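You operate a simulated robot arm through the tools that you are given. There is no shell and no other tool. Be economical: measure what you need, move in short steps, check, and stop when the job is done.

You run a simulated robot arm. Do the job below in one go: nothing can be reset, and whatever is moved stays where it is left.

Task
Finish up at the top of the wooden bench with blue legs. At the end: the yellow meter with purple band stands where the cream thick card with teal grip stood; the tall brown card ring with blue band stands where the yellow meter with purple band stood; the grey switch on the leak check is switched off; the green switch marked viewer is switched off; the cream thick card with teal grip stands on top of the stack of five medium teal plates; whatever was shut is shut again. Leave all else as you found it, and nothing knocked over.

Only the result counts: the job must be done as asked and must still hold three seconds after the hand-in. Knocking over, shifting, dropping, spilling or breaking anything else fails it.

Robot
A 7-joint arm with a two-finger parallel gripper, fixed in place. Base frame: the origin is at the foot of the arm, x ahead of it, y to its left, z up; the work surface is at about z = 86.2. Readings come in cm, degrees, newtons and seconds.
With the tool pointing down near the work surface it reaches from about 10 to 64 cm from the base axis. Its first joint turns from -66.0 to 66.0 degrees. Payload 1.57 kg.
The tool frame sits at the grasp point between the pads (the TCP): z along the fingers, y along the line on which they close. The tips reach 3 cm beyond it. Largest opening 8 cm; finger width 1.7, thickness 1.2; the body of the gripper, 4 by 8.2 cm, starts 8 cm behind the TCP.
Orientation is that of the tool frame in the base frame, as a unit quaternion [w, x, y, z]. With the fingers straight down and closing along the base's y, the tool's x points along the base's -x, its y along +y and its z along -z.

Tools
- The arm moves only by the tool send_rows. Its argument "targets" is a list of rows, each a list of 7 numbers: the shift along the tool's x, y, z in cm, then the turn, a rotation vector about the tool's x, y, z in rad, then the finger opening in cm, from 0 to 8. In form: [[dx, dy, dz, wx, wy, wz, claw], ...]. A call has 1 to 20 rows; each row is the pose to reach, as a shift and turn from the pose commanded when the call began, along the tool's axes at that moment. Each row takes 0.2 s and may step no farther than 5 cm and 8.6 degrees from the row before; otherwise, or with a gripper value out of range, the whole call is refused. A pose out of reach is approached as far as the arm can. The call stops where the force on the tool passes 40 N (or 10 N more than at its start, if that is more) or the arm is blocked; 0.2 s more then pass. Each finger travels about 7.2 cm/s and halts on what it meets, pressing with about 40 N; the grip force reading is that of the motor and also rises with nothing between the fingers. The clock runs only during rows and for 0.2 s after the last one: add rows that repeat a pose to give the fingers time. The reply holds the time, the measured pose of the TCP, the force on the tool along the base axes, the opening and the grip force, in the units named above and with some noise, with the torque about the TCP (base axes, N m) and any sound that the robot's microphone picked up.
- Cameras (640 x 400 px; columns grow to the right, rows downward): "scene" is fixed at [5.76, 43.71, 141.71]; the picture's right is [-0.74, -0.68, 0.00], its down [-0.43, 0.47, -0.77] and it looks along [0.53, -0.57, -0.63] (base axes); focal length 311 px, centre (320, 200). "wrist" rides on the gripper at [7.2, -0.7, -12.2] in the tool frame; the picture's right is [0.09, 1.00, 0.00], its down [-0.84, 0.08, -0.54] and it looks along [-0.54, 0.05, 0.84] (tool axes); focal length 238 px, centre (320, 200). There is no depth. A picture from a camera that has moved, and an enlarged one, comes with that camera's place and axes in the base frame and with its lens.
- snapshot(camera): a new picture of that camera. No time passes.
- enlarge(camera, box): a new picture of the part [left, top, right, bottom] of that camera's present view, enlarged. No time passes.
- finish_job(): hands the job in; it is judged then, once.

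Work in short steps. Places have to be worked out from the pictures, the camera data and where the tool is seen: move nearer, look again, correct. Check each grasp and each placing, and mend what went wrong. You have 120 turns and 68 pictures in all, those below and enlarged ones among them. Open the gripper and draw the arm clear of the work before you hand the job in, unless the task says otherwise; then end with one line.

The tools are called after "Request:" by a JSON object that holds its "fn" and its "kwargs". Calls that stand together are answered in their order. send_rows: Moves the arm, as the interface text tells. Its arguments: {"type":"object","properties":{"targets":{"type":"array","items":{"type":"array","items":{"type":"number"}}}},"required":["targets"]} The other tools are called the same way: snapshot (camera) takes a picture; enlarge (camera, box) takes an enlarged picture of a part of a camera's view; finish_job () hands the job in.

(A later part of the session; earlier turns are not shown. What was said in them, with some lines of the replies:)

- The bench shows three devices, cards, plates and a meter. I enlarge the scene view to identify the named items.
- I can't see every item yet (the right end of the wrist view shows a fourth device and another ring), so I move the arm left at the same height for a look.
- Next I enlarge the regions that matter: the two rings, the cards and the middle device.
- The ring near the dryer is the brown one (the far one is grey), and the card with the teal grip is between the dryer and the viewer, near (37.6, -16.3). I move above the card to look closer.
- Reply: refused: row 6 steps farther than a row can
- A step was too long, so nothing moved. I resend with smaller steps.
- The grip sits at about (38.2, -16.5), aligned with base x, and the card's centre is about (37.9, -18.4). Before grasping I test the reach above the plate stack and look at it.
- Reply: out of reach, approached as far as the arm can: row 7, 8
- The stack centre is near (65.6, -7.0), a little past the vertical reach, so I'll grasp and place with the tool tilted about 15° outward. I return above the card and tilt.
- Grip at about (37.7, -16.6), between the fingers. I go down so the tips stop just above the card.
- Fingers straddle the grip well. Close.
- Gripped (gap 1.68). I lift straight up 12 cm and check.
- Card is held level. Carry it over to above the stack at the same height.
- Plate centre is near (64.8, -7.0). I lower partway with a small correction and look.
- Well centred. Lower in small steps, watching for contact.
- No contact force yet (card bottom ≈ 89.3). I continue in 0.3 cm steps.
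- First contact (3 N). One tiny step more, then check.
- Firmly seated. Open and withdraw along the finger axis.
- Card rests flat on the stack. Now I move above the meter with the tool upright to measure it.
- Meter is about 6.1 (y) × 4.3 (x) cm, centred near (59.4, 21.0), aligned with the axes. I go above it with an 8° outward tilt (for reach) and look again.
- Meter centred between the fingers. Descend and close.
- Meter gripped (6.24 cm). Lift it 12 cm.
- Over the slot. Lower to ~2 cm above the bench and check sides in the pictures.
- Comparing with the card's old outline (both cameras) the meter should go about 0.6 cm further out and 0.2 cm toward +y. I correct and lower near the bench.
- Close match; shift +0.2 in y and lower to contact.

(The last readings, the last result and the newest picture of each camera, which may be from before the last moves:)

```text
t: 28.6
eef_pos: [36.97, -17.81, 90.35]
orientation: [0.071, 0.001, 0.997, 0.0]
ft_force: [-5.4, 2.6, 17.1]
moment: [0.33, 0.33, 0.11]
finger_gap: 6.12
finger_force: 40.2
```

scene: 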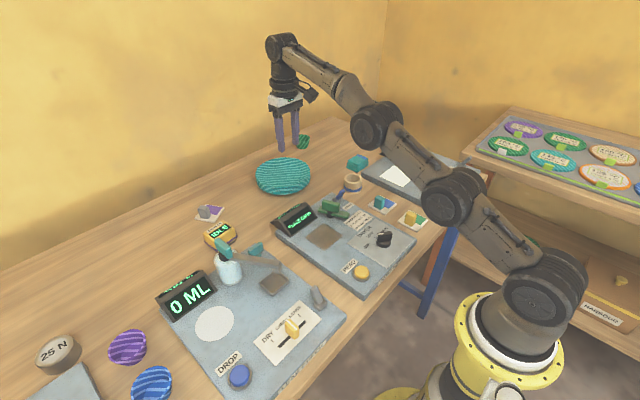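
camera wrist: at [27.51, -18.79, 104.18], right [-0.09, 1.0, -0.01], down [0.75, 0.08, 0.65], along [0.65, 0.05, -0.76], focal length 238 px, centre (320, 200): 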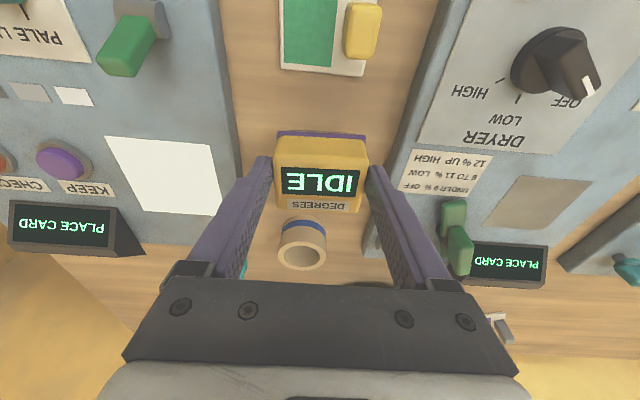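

Seated on the bench. Open slightly (to 7.2, to stay clear of the devices) and rise along the fingers.

Request:
{"fn": "send_rows", "kwargs": {"targets": [[-0.02, 0, -0.12, 0, 0, 0, 6.5], [-0.02, 0, -0.12, 0, 0, 0, 7.2], [-0.02, 0, -0.12, 0, 0, 0, 7.2], [0, 0, -3, 0, 0, 0, 7.2], [0, 0, -7, 0, 0, 0, 7.2], [0, 0, -11, 0, 0, 0, 7.2]]}}

Request:
{"fn": "snapshot", "kwargs": {"camera": "wrist"}}

Request:
{"fn": "enlarge", "kwargs": {"camera": "scene", "box": [340, 160, 440, 230]}}

```text
t: 30.0
eef_pos: [35.27, -17.91, 101.12]
orientation: [0.069, 0.0, 0.998, 0.0]
ft_force: [-0.1, -0.1, -0.7]
moment: [0.01, -0.01, 0.02]
finger_gap: 7.19
finger_force: 0.1
```

```text
25 pictures are left
camera wrist: at [26.49, -18.56, 112.33], right [-0.09, 1.0, -0.01], down [0.75, 0.08, 0.65], along [0.65, 0.05, -0.76], focal length 238 px, centre (320, 200)
```

wrist: 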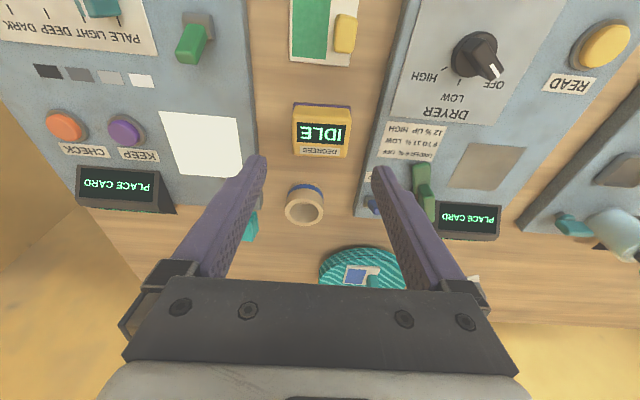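

```text
5.71 times, centred on (390, 195) of scene
camera zoom: at [5.76, 43.71, 141.71], right [-0.74, -0.68, 0.0], down [-0.43, 0.47, -0.77], along [0.53, -0.57, -0.63], focal length 1775 px, centre (-80, 229)
```

zoom: 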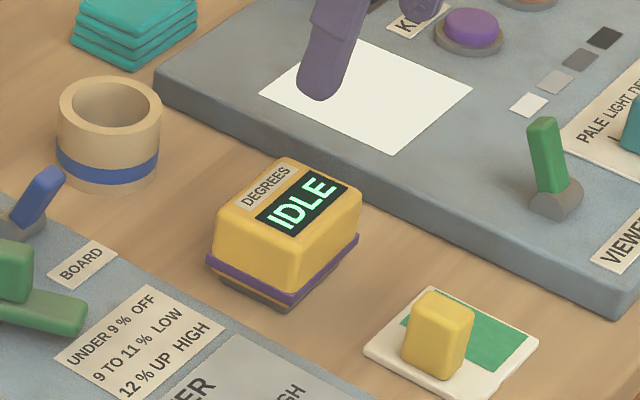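

Meter stands where the card stood. Next I move above the brown ring near (46, -18.9) to measure it.

Request:
{"fn": "send_rows", "kwargs": {"targets": [[-3.3, -0.3, 1.1, 0, 0, 0, 7.2], [-6.6, -0.7, 2.3, 0, 0, 0, 7.2], [-9.9, -1.0, 3.4, 0, 0, 0, 7.2], [-9.9, -1.0, 3.4, 0, 0, 0, 7.2]]}}

Request:
{"fn": "snapshot", "kwargs": {"camera": "wrist"}}

```text
t: 31.0
eef_pos: [45.29, -18.87, 99.14]
orientation: [0.071, 0.0, 0.998, 0.0]
ft_force: [1.3, -0.1, 0.0]
moment: [0.01, -0.03, -0.01]
finger_gap: 7.19
finger_force: 0.0
```

```text
23 pictures are left
camera wrist: at [36.49, -19.58, 110.26], right [-0.09, 1.0, -0.01], down [0.75, 0.08, 0.65], along [0.65, 0.05, -0.76], focal length 238 px, centre (320, 200)
```

wrist: 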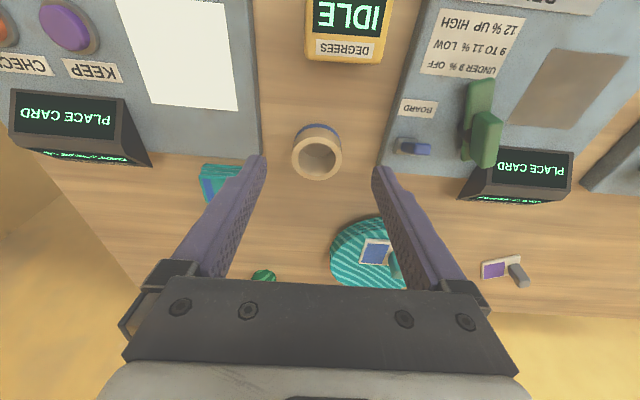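

Ring centre about (48.7, -19.1), diameter ~4.9. Move over it and lower partway.

Request:
{"fn": "send_rows", "kwargs": {"targets": [[-1.3, -0.1, 2, 0, 0, 0, 7.2], [-2.5, -0.2, 4.5, 0, 0, 0, 7.2], [-2.5, -0.2, 4.5, 0, 0, 0, 7.2]]}}

Request:
{"fn": "snapshot", "kwargs": {"camera": "wrist"}}

```text
t: 31.8
eef_pos: [48.61, -19.1, 94.78]
orientation: [0.07, 0.0, 0.998, 0.0]
ft_force: [0.3, -0.7, 0.4]
moment: [-0.01, -0.03, 0.0]
finger_gap: 7.2
finger_force: 0.1
```

```text
22 pictures are left
camera wrist: at [39.62, -19.86, 105.98], right [-0.09, 1.0, -0.01], down [0.75, 0.08, 0.65], along [0.65, 0.05, -0.76], focal length 238 px, centre (320, 200)
```

wrist: 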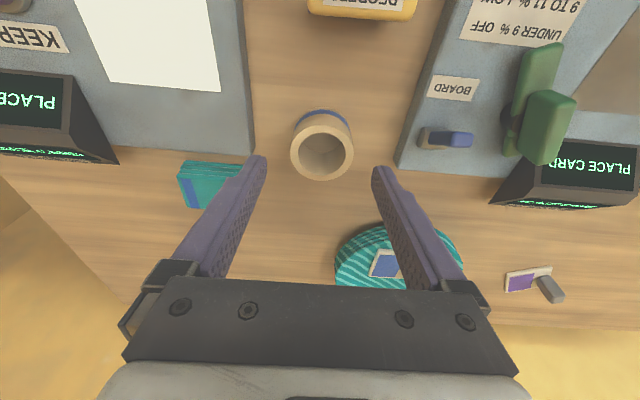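

Request:
{"fn": "send_rows", "kwargs": {"targets": [[0.3, 0, 1.8, 0, 0, 0, 7.2], [0.6, 0, 3.4, 0, 0, 0, 7.2], [0.76, 0, 4.34, 0, 0, 0, 7.2], [0.76, 0, 4.34, 0, 0, 0, 5.8], [0.76, 0, 4.34, 0, 0, 0, 4.2], [0.76, 0, 4.34, 0, 0, 0, 4.2]]}}

Request:
{"fn": "snapshot", "kwargs": {"camera": "wrist"}}

```text
t: 33.2
eef_pos: [48.51, -18.93, 90.49]
orientation: [0.069, 0.0, 0.998, 0.0]
ft_force: [-0.3, 0.3, -0.9]
moment: [-0.02, -0.04, 0.0]
finger_gap: 4.92
finger_force: 39.5
```

```text
21 pictures are left
camera wrist: at [39.67, -19.7, 101.72], right [-0.09, 1.0, -0.01], down [0.75, 0.08, 0.65], along [0.65, 0.05, -0.76], focal length 238 px, centre (320, 200)
```

wrist: 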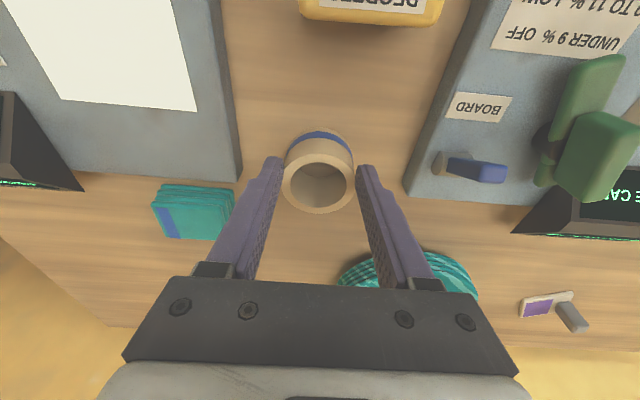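

Ring gripped at 4.92 cm. Lift.

Request:
{"fn": "send_rows", "kwargs": {"targets": [[-0.28, 0, -1.98, 0, 0, 0, 4.2], [-0.84, 0, -5.94, 0, 0, 0, 4.2], [-1.4, 0, -9.9, 0, 0, 0, 4.2], [-1.67, 0, -11.88, 0, 0, 0, 4.2]]}}

```text
t: 34.2
eef_pos: [48.68, -18.99, 102.83]
orientation: [0.07, 0.0, 0.998, 0.0]
ft_force: [-0.1, 0.1, -1.6]
moment: [-0.03, 0.05, -0.01]
finger_gap: 4.88
finger_force: 39.7
```

Held (gap unchanged). Carry to above the meter's former place at (59.3, 21.0).

Request:
{"fn": "send_rows", "kwargs": {"targets": [[-1.16, 4.44, 0.16, 0, 0, 0, 4.2], [-2.32, 8.88, 0.33, 0, 0, 0, 4.2], [-3.48, 13.3, 0.49, 0, 0, 0, 4.2], [-4.64, 17.75, 0.65, 0, 0, 0, 4.2], [-5.8, 22.2, 0.82, 0, 0, 0, 4.2], [-6.96, 26.6, 0.98, 0, 0, 0, 4.2], [-8.12, 31.1, 1.14, 0, 0, 0, 4.2], [-9.28, 35.5, 1.31, 0, 0, 0, 4.2], [-10.4, 40, 1.47, 0, 0, 0, 4.2], [-10.4, 40, 1.47, 0, 0, 0, 4.2]]}}

Request:
{"fn": "snapshot", "kwargs": {"camera": "wrist"}}

```text
t: 36.4
eef_pos: [59.07, 20.97, 103.0]
orientation: [0.07, 0.001, 0.998, 0.001]
ft_force: [0.7, 0.0, -0.8]
moment: [0.0, 0.0, 0.0]
finger_gap: 4.86
finger_force: 40.1
```

```text
20 pictures are left
camera wrist: at [50.23, 20.23, 114.28], right [-0.09, 1.0, -0.01], down [0.75, 0.08, 0.65], along [0.65, 0.05, -0.76], focal length 238 px, centre (320, 200)
```

wrist: 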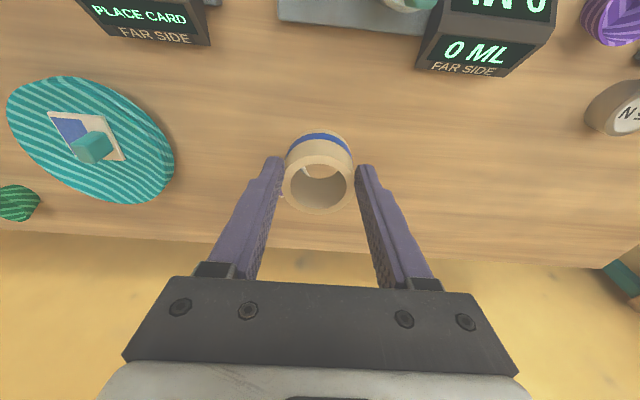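

Request:
{"fn": "send_rows", "kwargs": {"targets": [[0.56, 0, 4, 0, 0, 0, 4.2], [1.13, 0, 8, 0, 0, 0, 4.2], [1.5, 0, 10.7, 0, 0, 0, 4.2], [1.65, 0, 11.7, 0, 0, 0, 4.2], [1.65, 0, 11.7, 0, 0, 0, 4.2]]}}

Request:
{"fn": "enlarge", "kwargs": {"camera": "scene", "box": [190, 190, 290, 290]}}

```text
t: 37.6
eef_pos: [58.98, 21.08, 90.87]
orientation: [0.07, 0.0, 0.998, -0.001]
ft_force: [0.4, 0.2, -0.2]
moment: [0.03, 0.03, 0.01]
finger_gap: 4.79
finger_force: 40.1
```

```text
4.00 times, centred on (240, 240) of scene
camera zoom: at [5.76, 43.71, 141.71], right [-0.74, -0.68, 0.0], down [-0.43, 0.47, -0.77], along [0.53, -0.57, -0.63], focal length 1243 px, centre (640, 40)
```

zoom: 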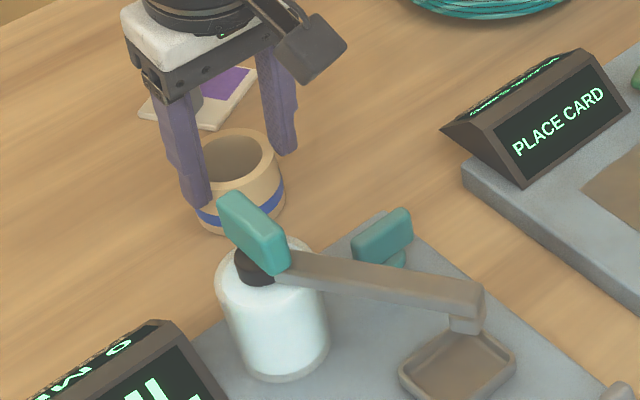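

Aligned with the meter's old spot. Lower to contact.

Request:
{"fn": "send_rows", "kwargs": {"targets": [[0.03, 0, 0.2, 0, 0, 0, 4.2], [0.06, 0, 0.4, 0, 0, 0, 4.2], [0.08, 0, 0.55, 0, 0, 0, 4.2], [0.08, 0, 0.55, 0, 0, 0, 4.2]]}}

```text
t: 38.6
eef_pos: [59.17, 21.01, 90.47]
orientation: [0.071, 0.0, 0.997, 0.001]
ft_force: [-4.4, -0.6, 12.7]
moment: [-0.16, 0.33, -0.04]
finger_gap: 4.77
finger_force: 40.4
```

Seated. Release and withdraw along the fingers.

Request:
{"fn": "send_rows", "kwargs": {"targets": [[-0.02, 0, -0.12, 0, 0, 0, 5.4], [-0.02, 0, -0.12, 0, 0, 0, 7], [-0.02, 0, -0.12, 0, 0, 0, 7], [0, 0, -3, 0, 0, 0, 7], [0, 0, -7, 0, 0, 0, 7], [0, 0, -11.5, 0, 0, 0, 7]]}}

Request:
{"fn": "snapshot", "kwargs": {"camera": "wrist"}}

Request:
{"fn": "snapshot", "kwargs": {"camera": "scene"}}

```text
t: 40.0
eef_pos: [57.55, 21.11, 102.03]
orientation: [0.07, 0.0, 0.998, 0.0]
ft_force: [-0.7, -0.4, 0.1]
moment: [-0.01, -0.01, -0.03]
finger_gap: 6.98
finger_force: 0.0
```

```text
18 pictures are left
camera wrist: at [48.57, 20.43, 113.2], right [-0.09, 1.0, -0.01], down [0.75, 0.08, 0.65], along [0.65, 0.05, -0.76], focal length 238 px, centre (320, 200)
```

wrist: 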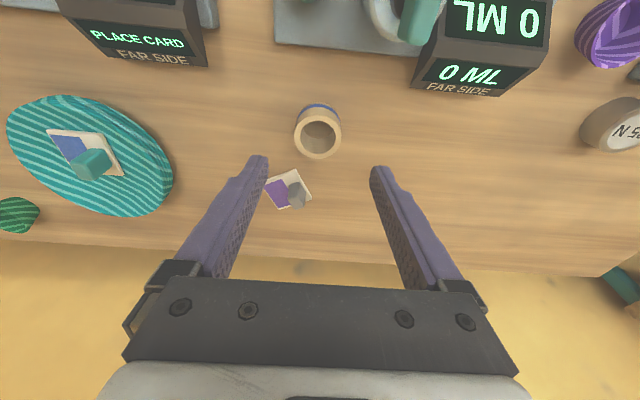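

```text
17 pictures are left
```

scene: 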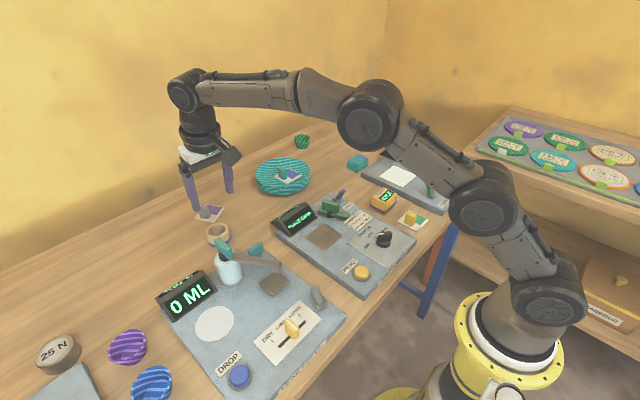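

Ring is in place. Now the switches: move above the leak check's grey switch, near (29.8, 18.2), upright with closed fingers, and look.

Request:
{"fn": "send_rows", "kwargs": {"targets": [[4.5, -0.5, -0.64, 0, 0, 0, 5], [9.1, -1, -1.28, 0, 0, 0, 3], [13.6, -1.5, -1.92, 0, 0, 0, 1], [18.1, -2, -2.56, 0, 0, 0, 0], [22.6, -2.5, -3.2, 0, 0, 0, 0], [27.2, -2.9, -3.84, 0, 0.14, 0, 0], [27.2, -2.9, -3.84, 0, 0.14, 0, 0]]}}

Request:
{"fn": "snapshot", "kwargs": {"camera": "wrist"}}

Request:
{"fn": "enlarge", "kwargs": {"camera": "scene", "box": [270, 250, 370, 350]}}

```text
t: 41.6
eef_pos: [29.85, 17.83, 101.42]
orientation: [0.0, 0.0, 1.0, 0.0]
ft_force: [1.0, 0.4, 0.5]
moment: [-0.03, 0.0, 0.01]
finger_gap: 0.0
finger_force: 21.2
```

```text
16 pictures are left
camera wrist: at [22.7, 17.23, 113.85], right [-0.09, 1.0, 0.0], down [0.84, 0.08, 0.54], along [0.54, 0.05, -0.84], focal length 238 px, centre (320, 200)
```

wrist: 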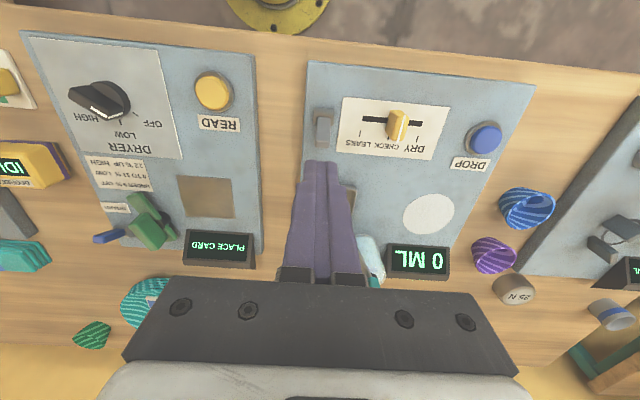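

```text
4.00 times, centred on (320, 300) of scene
camera zoom: at [5.76, 43.71, 141.71], right [-0.74, -0.68, 0.0], down [-0.43, 0.47, -0.77], along [0.53, -0.57, -0.63], focal length 1243 px, centre (320, -200)
```

zoom: 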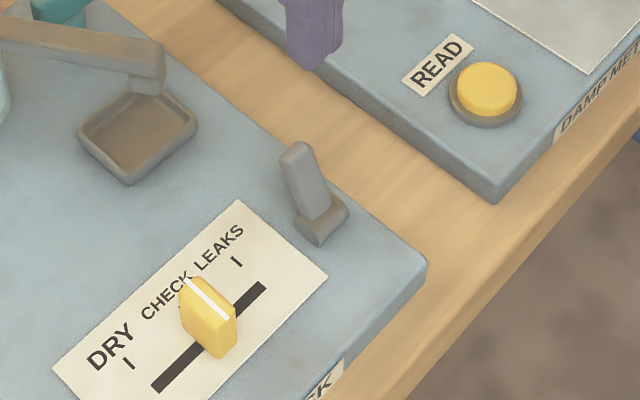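

The lever leans away from the robot (+x); all displays are lit, so this is probably "on". I enlarge to pin its place.

Request:
{"fn": "enlarge", "kwargs": {"camera": "wrist", "box": [290, 90, 360, 170]}}

```text
5.00 times, centred on (325, 130) of wrist
camera zoom: at [22.7, 17.23, 113.85], right [-0.09, 1.0, 0.0], down [0.84, 0.08, 0.54], along [0.54, 0.05, -0.84], focal length 1192 px, centre (295, 550)
```

zoom: 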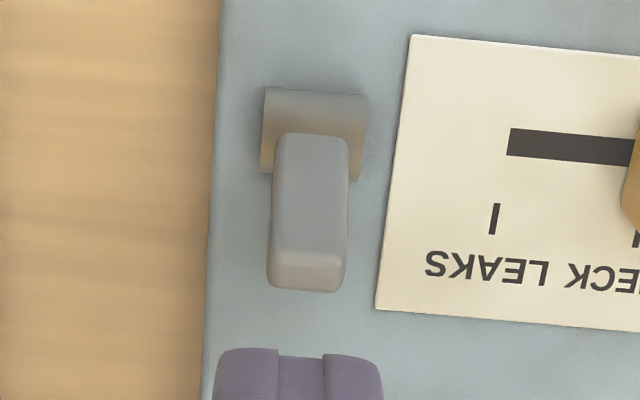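

Pivot about (28.7, 18.2, 88.6), lever tip about (30.5, 18.2, 91.8). I come down on its far side with closed fingers.

Request:
{"fn": "send_rows", "kwargs": {"targets": [[-2, 0.35, 0, 0, 0, 0, 0], [-3.6, 0.35, 0.5, 0, 0, 0, 0], [-3.6, 0.35, 4, 0, 0, 0, 0], [-3.6, 0.35, 8, 0, 0, 0, 0], [-3.6, 0.35, 8, 0, 0, 0, 0]]}}

Request:
{"fn": "enlarge", "kwargs": {"camera": "scene", "box": [270, 250, 370, 350]}}

```text
t: 42.8
eef_pos: [33.45, 18.47, 93.7]
orientation: [0.001, 0.0, 1.0, 0.001]
ft_force: [0.0, -0.6, 0.2]
moment: [-0.01, 0.02, 0.02]
finger_gap: 0.0
finger_force: 21.0
```

```text
4.00 times, centred on (320, 300) of scene
camera zoom: at [5.76, 43.71, 141.71], right [-0.74, -0.68, 0.0], down [-0.43, 0.47, -0.77], along [0.53, -0.57, -0.63], focal length 1243 px, centre (320, -200)
```

zoom: 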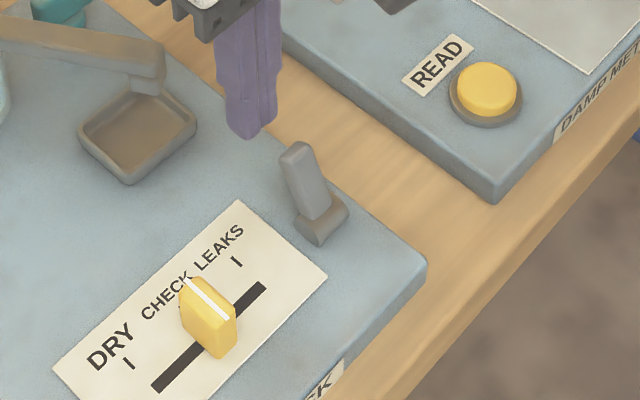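

Positioned. Push toward the robot in short steps.

Request:
{"fn": "send_rows", "kwargs": {"targets": [[1, -0.1, 0.2, 0, 0, 0, 0], [2, -0.1, 0.2, 0, 0, 0, 0], [2.7, -0.1, 0.2, 0, 0, 0, 0], [3.3, -0.1, 0.2, 0, 0, 0, 0]]}}

Request:
{"fn": "snapshot", "kwargs": {"camera": "scene"}}

```text
t: 43.8
eef_pos: [30.6, 18.55, 94.06]
orientation: [0.007, 0.0, 1.0, 0.004]
ft_force: [0.0, 0.2, 1.1]
moment: [-0.02, 0.0, -0.03]
finger_gap: 0.01
finger_force: 21.4
heard: click, click
stopped in row 4: the force on the tool passed its limit at 43 N (the readings are from after the stop); the commanded pose is now the measured one
```

```text
12 pictures are left
```

scene: 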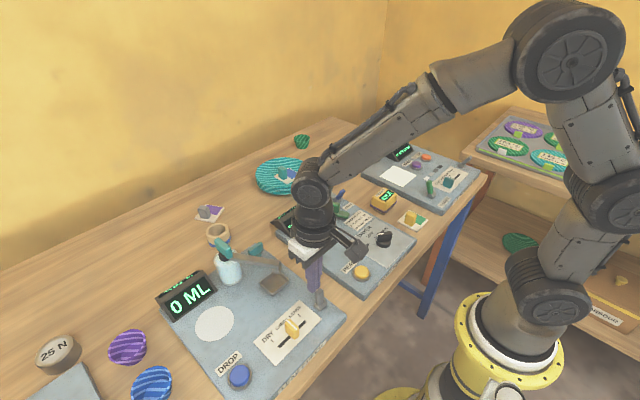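

Heard two clicks and the arm stopped at the force limit; display still lit. Look closely.

Request:
{"fn": "enlarge", "kwargs": {"camera": "scene", "box": [260, 230, 360, 330]}}

```text
4.00 times, centred on (310, 280) of scene
camera zoom: at [5.76, 43.71, 141.71], right [-0.74, -0.68, 0.0], down [-0.43, 0.47, -0.77], along [0.53, -0.57, -0.63], focal length 1243 px, centre (360, -120)
```

zoom: 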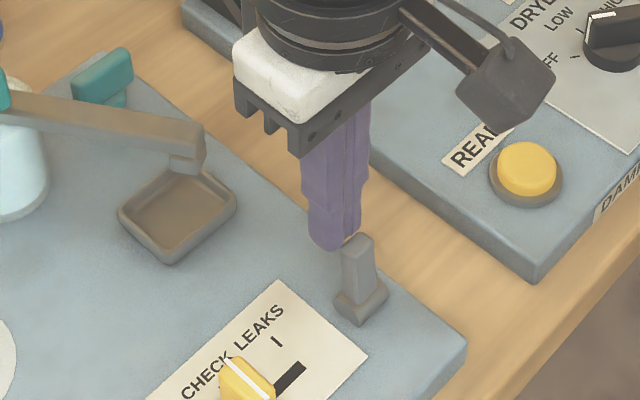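

The lever now looks upright. Back away and see where it rests and what the display shows.

Request:
{"fn": "send_rows", "kwargs": {"targets": [[-1.5, 0, 0, 0, 0, 0, 0], [-3, 0, -1, 0, 0, 0, 0], [-3, 0, -3, 0, 0, 0, 0]]}}

Request:
{"fn": "enlarge", "kwargs": {"camera": "scene", "box": [170, 230, 350, 350]}}

```text
t: 44.6
eef_pos: [33.48, 18.48, 96.89]
orientation: [0.006, 0.0, 1.0, 0.004]
ft_force: [0.1, -0.4, -0.2]
moment: [-0.01, -0.03, 0.02]
finger_gap: 0.0
finger_force: 20.7
```

```text
3.33 times, centred on (260, 290) of scene
camera zoom: at [5.76, 43.71, 141.71], right [-0.74, -0.68, 0.0], down [-0.43, 0.47, -0.77], along [0.53, -0.57, -0.63], focal length 1036 px, centre (520, -100)
```

zoom: 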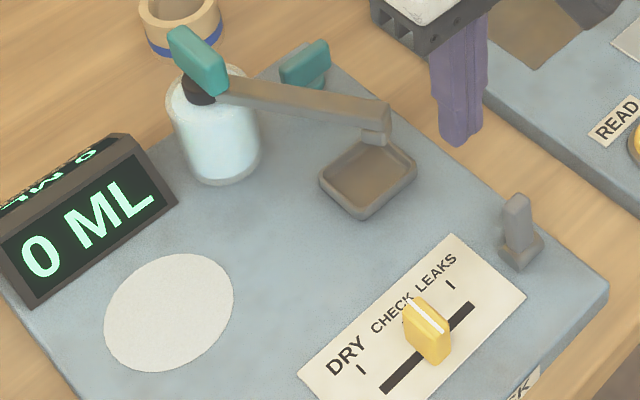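

Request:
{"fn": "enlarge", "kwargs": {"camera": "wrist", "box": [260, 40, 440, 180]}}

```text
2.86 times, centred on (350, 110) of wrist
camera zoom: at [26.16, 17.73, 109.2], right [-0.09, 1.0, 0.01], down [0.83, 0.07, 0.55], along [0.55, 0.06, -0.83], focal length 681 px, centre (234, 457)
```

zoom: 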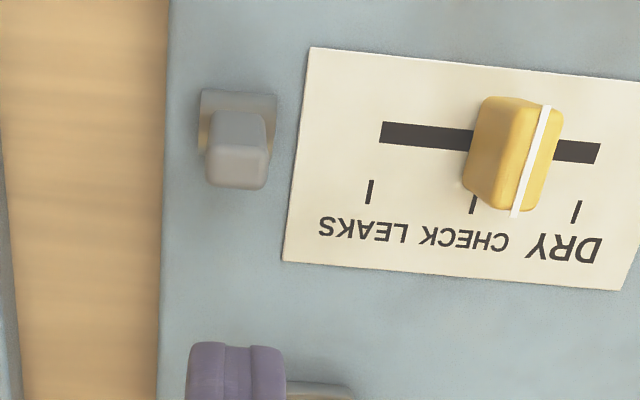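

The lever still leans ~10° outward, so it isn't thrown yet. Push again, slower.

Request:
{"fn": "send_rows", "kwargs": {"targets": [[0, 0, 2.9, 0, 0, 0, 0], [1.5, -0.1, 2.9, 0, 0, 0, 0], [2.2, -0.1, 2.9, 0, 0, 0, 0], [2.5, -0.1, 2.9, 0, 0, 0, 0], [2.75, -0.1, 2.9, 0, 0, 0, 0], [3.0, -0.1, 2.9, 0, 0, 0, 0], [3.25, -0.1, 2.9, 0, 0, 0, 0], [3.5, -0.1, 2.9, 0, 0, 0, 0]]}}

```text
t: 46.4
eef_pos: [30.18, 18.42, 93.99]
orientation: [0.007, 0.0, 1.0, 0.004]
ft_force: [0.5, -0.1, 1.8]
moment: [0.02, 0.01, 0.01]
finger_gap: 0.03
finger_force: 21.3
```

Request:
{"fn": "send_rows", "kwargs": {"targets": [[0.25, 0, 0, 0, 0, 0, 0], [0.5, 0, 0, 0, 0, 0, 0], [0.75, 0, 0, 0, 0, 0, 0], [1.0, 0, 0, 0, 0, 0, 0], [1.25, 0, 0, 0, 0, 0, 0], [1.5, 0, 0, 0, 0, 0, 0]]}}

Request:
{"fn": "enlarge", "kwargs": {"camera": "scene", "box": [170, 230, 350, 350]}}

```text
t: 47.8
eef_pos: [28.43, 18.53, 94.0]
orientation: [0.007, -0.001, 1.0, 0.003]
ft_force: [0.4, -1.1, 3.6]
moment: [-0.1, -0.05, -0.03]
finger_gap: 0.01
finger_force: 21.4
heard: click
```

```text
3.33 times, centred on (260, 290) of scene
camera zoom: at [5.76, 43.71, 141.72], right [-0.74, -0.68, 0.0], down [-0.43, 0.47, -0.77], along [0.53, -0.57, -0.63], focal length 1036 px, centre (520, -100)
```

zoom: 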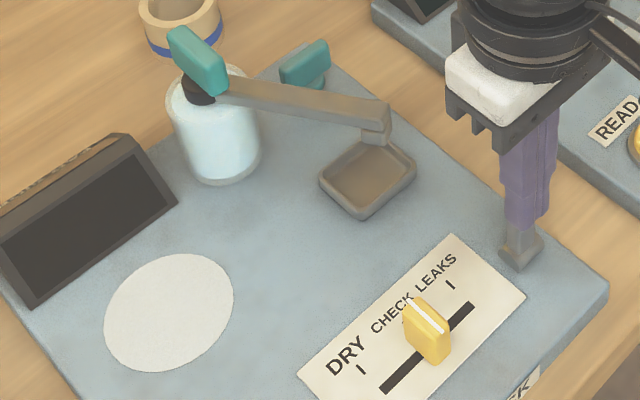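

Click and the display went dark: off. Nudge 0.3 cm further, then back off and rise.

Request:
{"fn": "send_rows", "kwargs": {"targets": [[0.2, 0, 0, 0, 0, 0, 0], [0.35, 0, 0, 0, 0, 0, 0], [-0.5, 0, 0, 0, 0, 0, 0], [-2, 0, 0, 0, 0, 0, 0], [-3.5, 0, -2, 0, 0, 0, 0], [-3.5, 0, -6, 0, 0, 0, 0], [-3.5, 0, -9, 0, 0, 0, 0]]}}

Request:
{"fn": "enlarge", "kwargs": {"camera": "scene", "box": [170, 230, 350, 350]}}

```text
t: 49.4
eef_pos: [31.82, 18.11, 103.11]
orientation: [0.006, 0.0, 1.0, 0.004]
ft_force: [1.4, -0.3, -0.4]
moment: [-0.01, -0.01, 0.03]
finger_gap: 0.02
finger_force: 21.6
```

```text
3.33 times, centred on (260, 290) of scene
camera zoom: at [5.76, 43.71, 141.71], right [-0.74, -0.68, 0.0], down [-0.43, 0.47, -0.77], along [0.53, -0.57, -0.63], focal length 1036 px, centre (520, -100)
```

zoom: 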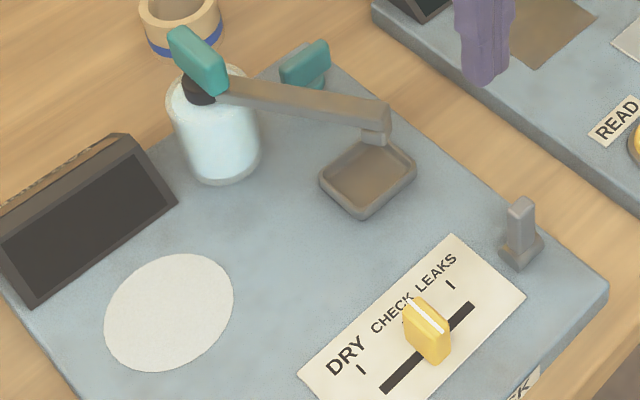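

Leak check is off. Now to the viewer's green switch, near (29.0, -28.1): travel to a point above its far side.

Request:
{"fn": "send_rows", "kwargs": {"targets": [[-0.15, -4.62, 0, 0, 0, 0, 0], [-0.3, -9.24, 0, 0, 0, 0, 0], [-0.45, -13.86, 0, 0, 0, 0, 0], [-0.6, -18.5, 0, 0, 0, 0, 0], [-0.75, -23.1, 0, 0, 0, 0, 0], [-0.9, -27.7, 0, 0, 0, 0, 0], [-1.05, -32.3, 0, 0, 0, 0, 0], [-1.2, -36.9, 0, 0, 0, 0, 0], [-1.4, -41.5, 0, 0, 0, 0, 0], [-1.6, -46.2, 0, 0, 0, 0, 0], [-1.6, -46.2, 0, 0, 0, 0, 0]]}}

Request:
{"fn": "snapshot", "kwargs": {"camera": "wrist"}}

```text
t: 51.8
eef_pos: [33.58, -28.17, 102.48]
orientation: [0.006, 0.001, 1.0, 0.004]
ft_force: [0.7, 0.6, 0.4]
moment: [0.01, -0.01, -0.02]
finger_gap: 0.0
finger_force: 21.4
```

```text
6 pictures are left
camera wrist: at [26.24, -28.9, 114.72], right [-0.09, 1.0, 0.01], down [0.83, 0.07, 0.55], along [0.55, 0.06, -0.83], focal length 238 px, centre (320, 200)
```

wrist: 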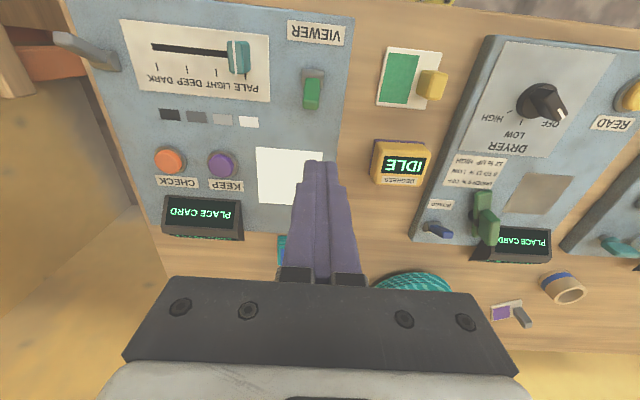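

Switch pivot (28.8, -28.9), lever leaning +x as before. Shift 0.6 in −y, go down, and push slowly as before.

Request:
{"fn": "send_rows", "kwargs": {"targets": [[0, -0.6, 2, 0, 0, 0, 0], [0, -0.6, 5.5, 0, 0, 0, 0], [0, -0.6, 8.6, 0, 0, 0, 0], [1.0, -0.6, 8.6, 0, 0, 0, 0], [1.5, -0.6, 8.6, 0, 0, 0, 0], [1.8, -0.6, 8.6, 0, 0, 0, 0], [2.05, -0.6, 8.6, 0, 0, 0, 0], [2.3, -0.6, 8.6, 0, 0, 0, 0], [2.55, -0.6, 8.6, 0, 0, 0, 0], [2.8, -0.6, 8.6, 0, 0, 0, 0], [3.05, -0.6, 8.6, 0, 0, 0, 0], [3.3, -0.6, 8.6, 0, 0, 0, 0]]}}

```text
t: 54.4
eef_pos: [30.44, -28.39, 93.99]
orientation: [0.006, 0.0, 1.0, 0.004]
ft_force: [1.7, 1.6, 0.2]
moment: [0.0, -0.02, -0.01]
finger_gap: 0.01
finger_force: 21.1
```

Request:
{"fn": "send_rows", "kwargs": {"targets": [[0.25, -0.2, 0, 0, 0, 0, 0], [0.5, -0.2, 0, 0, 0, 0, 0], [0.75, -0.2, 0, 0, 0, 0, 0], [1.0, -0.2, 0, 0, 0, 0, 0], [1.25, -0.2, 0, 0, 0, 0, 0], [1.5, -0.2, 0, 0, 0, 0, 0], [1.75, -0.2, 0, 0, 0, 0, 0], [2.0, -0.2, 0, 0, 0, 0, 0]]}}

Request:
{"fn": "enlarge", "kwargs": {"camera": "scene", "box": [360, 120, 480, 220]}}

```text
t: 56.2
eef_pos: [28.48, -28.64, 94.08]
orientation: [0.007, 0.001, 1.0, 0.003]
ft_force: [0.5, -0.5, 1.0]
moment: [0.0, 0.01, -0.03]
finger_gap: 0.0
finger_force: 21.6
```

```text
4.00 times, centred on (420, 170) of scene
camera zoom: at [5.76, 43.71, 141.71], right [-0.74, -0.68, 0.0], down [-0.43, 0.47, -0.77], along [0.53, -0.57, -0.63], focal length 1243 px, centre (-80, 320)
```

zoom: 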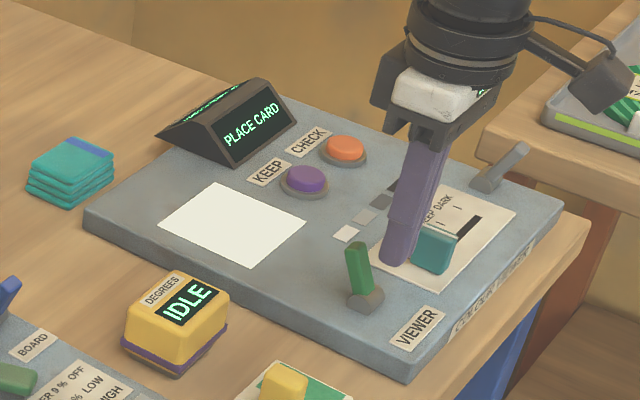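

The finger passed over the leaning lever's top without touching it; nothing else moved. I go back over to the far side and come in ~1.2 cm lower.

Request:
{"fn": "send_rows", "kwargs": {"targets": [[0, 0, -3, 0, 0, 0, 0], [-2.5, 0.1, -3, 0, 0, 0, 0], [-5.2, 0.1, -3, 0, 0, 0, 0], [-5.2, 0.1, -1, 0, 0, 0, 0], [-5.2, 0.1, 1.25, 0, 0, 0, 0], [-5.2, 0.1, 1.25, 0, 0, 0, 0]]}}

Request:
{"fn": "enlarge", "kwargs": {"camera": "scene", "box": [370, 130, 470, 220]}}

```text
t: 57.6
eef_pos: [33.66, -28.37, 92.99]
orientation: [0.006, 0.0, 1.0, 0.004]
ft_force: [0.2, -0.5, 0.0]
moment: [0.03, 0.01, -0.01]
finger_gap: 0.0
finger_force: 21.6
```

```text
4.44 times, centred on (420, 175) of scene
camera zoom: at [5.76, 43.71, 141.71], right [-0.74, -0.68, 0.0], down [-0.43, 0.47, -0.77], along [0.53, -0.57, -0.63], focal length 1381 px, centre (-124, 311)
```

zoom: 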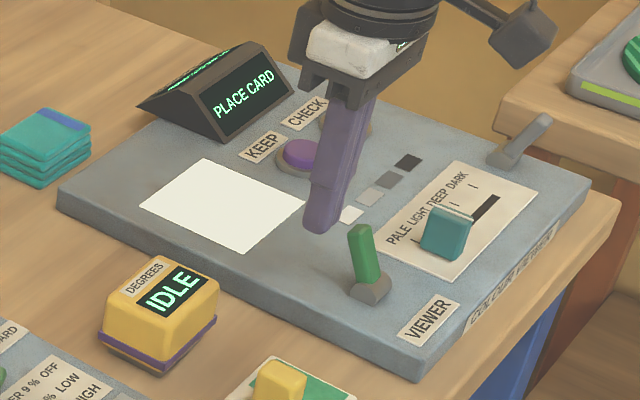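

Aligned with the lever now. Push slowly toward the robot.

Request:
{"fn": "send_rows", "kwargs": {"targets": [[1.0, 0, 0, 0, 0, 0, 0], [1.5, 0, 0, 0, 0, 0, 0], [1.8, 0, 0, 0, 0, 0, 0], [2.05, 0, 0, 0, 0, 0, 0], [2.3, 0, 0, 0, 0, 0, 0], [2.55, 0, 0, 0, 0, 0, 0], [2.8, 0, 0, 0, 0, 0, 0], [3.05, 0, 0, 0, 0, 0, 0], [3.3, 0, 0, 0, 0, 0, 0], [3.55, 0, 0, 0, 0, 0, 0], [3.8, 0, 0, 0, 0, 0, 0], [4.05, 0, 0, 0, 0, 0, 0]]}}

```text
t: 60.2
eef_pos: [29.56, -28.47, 92.97]
orientation: [0.006, 0.0, 1.0, 0.004]
ft_force: [0.0, 0.2, -1.2]
moment: [0.01, 0.0, -0.04]
finger_gap: 0.0
finger_force: 21.1
heard: click
```

One click. Push 0.5 further to seat it, then back off, rise and check.

Request:
{"fn": "send_rows", "kwargs": {"targets": [[0.25, 0, 0, 0, 0, 0, 0], [0.5, 0, 0, 0, 0, 0, 0], [-0.5, 0, 0, 0, 0, 0, 0], [-2.5, 0, 0, 0, 0, 0, 0], [-3, 0, -3, 0, 0, 0, 0], [-3, 0, -7, 0, 0, 0, 0], [-3, 0, -11, 0, 0, 0, 0]]}}

Request:
{"fn": "enlarge", "kwargs": {"camera": "scene", "box": [370, 130, 470, 220]}}

```text
t: 61.8
eef_pos: [32.04, -28.58, 103.78]
orientation: [0.005, 0.001, 1.0, 0.004]
ft_force: [0.0, 0.1, 0.4]
moment: [0.01, 0.03, 0.0]
finger_gap: 0.02
finger_force: 21.4
```

```text
4.44 times, centred on (420, 175) of scene
camera zoom: at [5.76, 43.71, 141.71], right [-0.74, -0.68, 0.0], down [-0.43, 0.47, -0.77], along [0.53, -0.57, -0.63], focal length 1381 px, centre (-124, 311)
```

zoom: 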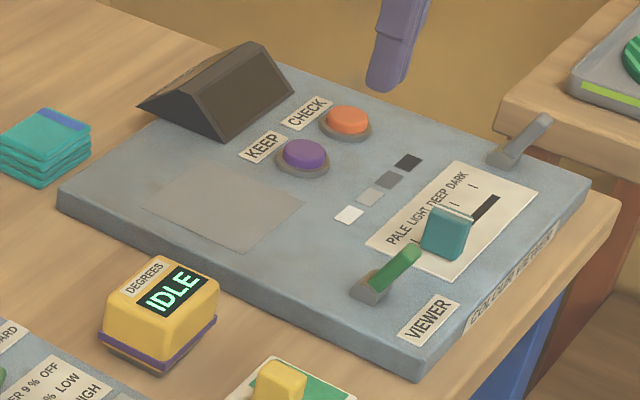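

Viewer is off, its lever fully thrown. The leak check lever looked only about upright, so I return and throw it fully with the same lower approach.

Request:
{"fn": "send_rows", "kwargs": {"targets": [[-0.15, 4.69, 0, 0, 0, 0, 0], [-0.3, 9.4, 0, 0, 0, 0, 0], [-0.45, 14.1, 0, 0, 0, 0, 0], [-0.6, 18.8, 0, 0, 0, 0, 0], [-0.75, 23.4, 0, 0, 0, 0, 0], [-0.9, 28.1, 0, 0, 0, 0, 0], [-1.05, 32.8, 0, 0, 0, 0, 0], [-1.2, 37.5, 0, 0, 0, 0, 0], [-1.4, 42.2, 0, 0, 0, 0, 0], [-1.6, 46.8, 0, 0, 0, 0, 0], [-1.6, 46.8, 0, 0, 0, 0, 0]]}}

Request:
{"fn": "enlarge", "kwargs": {"camera": "scene", "box": [170, 230, 350, 350]}}

```text
t: 64.2
eef_pos: [34.28, 18.17, 104.21]
orientation: [0.006, 0.0, 1.0, 0.004]
ft_force: [-0.7, -0.2, -0.2]
moment: [0.03, 0.01, 0.01]
finger_gap: 0.01
finger_force: 21.5
```

```text
3.33 times, centred on (260, 290) of scene
camera zoom: at [5.76, 43.72, 141.71], right [-0.74, -0.68, 0.0], down [-0.43, 0.47, -0.77], along [0.53, -0.57, -0.63], focal length 1036 px, centre (520, -100)
```

zoom: 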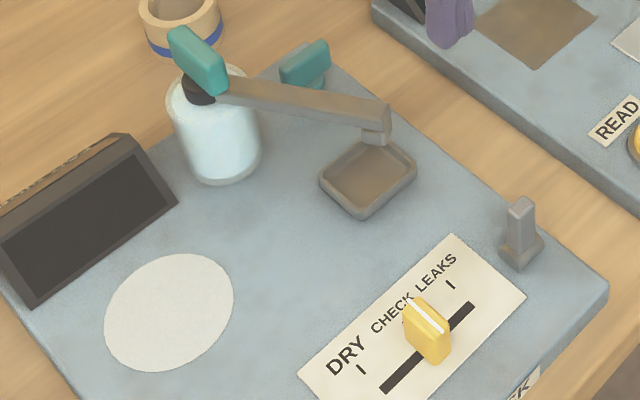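

Request:
{"fn": "send_rows", "kwargs": {"targets": [[0.4, 0.1, 4, 0, 0, 0, 0], [0.8, 0.1, 8, 0, 0, 0, 0], [0.8, 0.1, 11.2, 0, 0, 0, 0], [2, 0.1, 11.2, 0, 0, 0, 0], [3, 0.1, 11.2, 0, 0, 0, 0], [3.5, 0.1, 11.2, 0, 0, 0, 0], [3.75, 0.1, 11.2, 0, 0, 0, 0], [4.0, 0.1, 11.2, 0, 0, 0, 0], [4.25, 0.1, 11.2, 0, 0, 0, 0], [4.5, 0.1, 11.2, 0, 0, 0, 0], [4.75, 0.1, 11.2, 0, 0, 0, 0], [5.0, 0.1, 11.2, 0, 0, 0, 0], [5.25, 0.1, 11.2, 0, 0, 0, 0]]}}

```text
t: 67.0
eef_pos: [29.01, 18.57, 93.11]
orientation: [0.008, 0.0, 1.0, 0.004]
ft_force: [8.5, -1.4, 1.9]
moment: [-0.09, -0.28, 0.05]
finger_gap: 0.0
finger_force: 20.8
```

Request:
{"fn": "send_rows", "kwargs": {"targets": [[0.2, 0, 0, 0, 0, 0, 0], [0.4, 0, 0, 0, 0, 0, 0]]}}

```text
t: 67.6
eef_pos: [28.79, 18.69, 93.04]
orientation: [0.013, 0.0, 1.0, 0.007]
ft_force: [29.6, -5.5, 5.3]
moment: [-0.32, -0.85, -0.04]
finger_gap: 0.01
finger_force: 20.6
```

That is the end stop (30 N, no click, so still off). Back off, rise clear and check the picture.

Request:
{"fn": "send_rows", "kwargs": {"targets": [[-1, 0, 0, 0, 0, 0, 0], [-3, 0, 0, 0, 0, 0, 0], [-4, 0, -3, 0, 0, 0, 0], [-4, 0, -7, 0, 0, 0, 0], [-4, 0, -11, 0, 0, 0, 0], [-4, 0, -15, 0, 0, 0, 1], [-4, 0, -19, 0, 0, 0, 3], [-4, -3, -22, 0, 0, 0, 6], [-4, -6, -24, 0, 0, 0, 8], [-4, -6, -24, 0, 0, 0, 8]]}}

Request:
{"fn": "snapshot", "kwargs": {"camera": "scene"}}

```text
t: 69.8
eef_pos: [32.22, 12.04, 117.2]
orientation: [0.006, 0.0, 1.0, 0.004]
ft_force: [-0.4, -0.6, -0.8]
moment: [-0.01, 0.0, 0.0]
finger_gap: 7.99
finger_force: 0.0
```

```text
1 pictures are left
```

scene: 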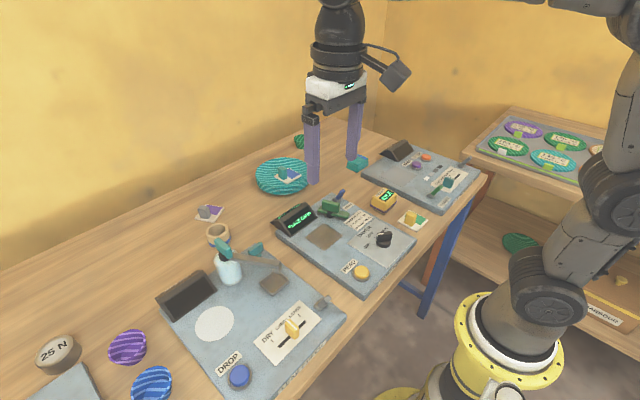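

Both displays are dark, both levers are fully thrown, and the card, meter and ring stand in their places. The gripper is open and clear, so I hand in.

Request:
{"fn": "finish_job", "kwargs": {}}

```text
The job is handed in.
```

The job is handed in: the card is on the plate stack, the meter is where the card stood, the ring is where the meter stood (meter and ring placed by eye to within about a centimetre), the leak check and viewer switches are both off, and nothing was opened, so there was nothing to shut again.
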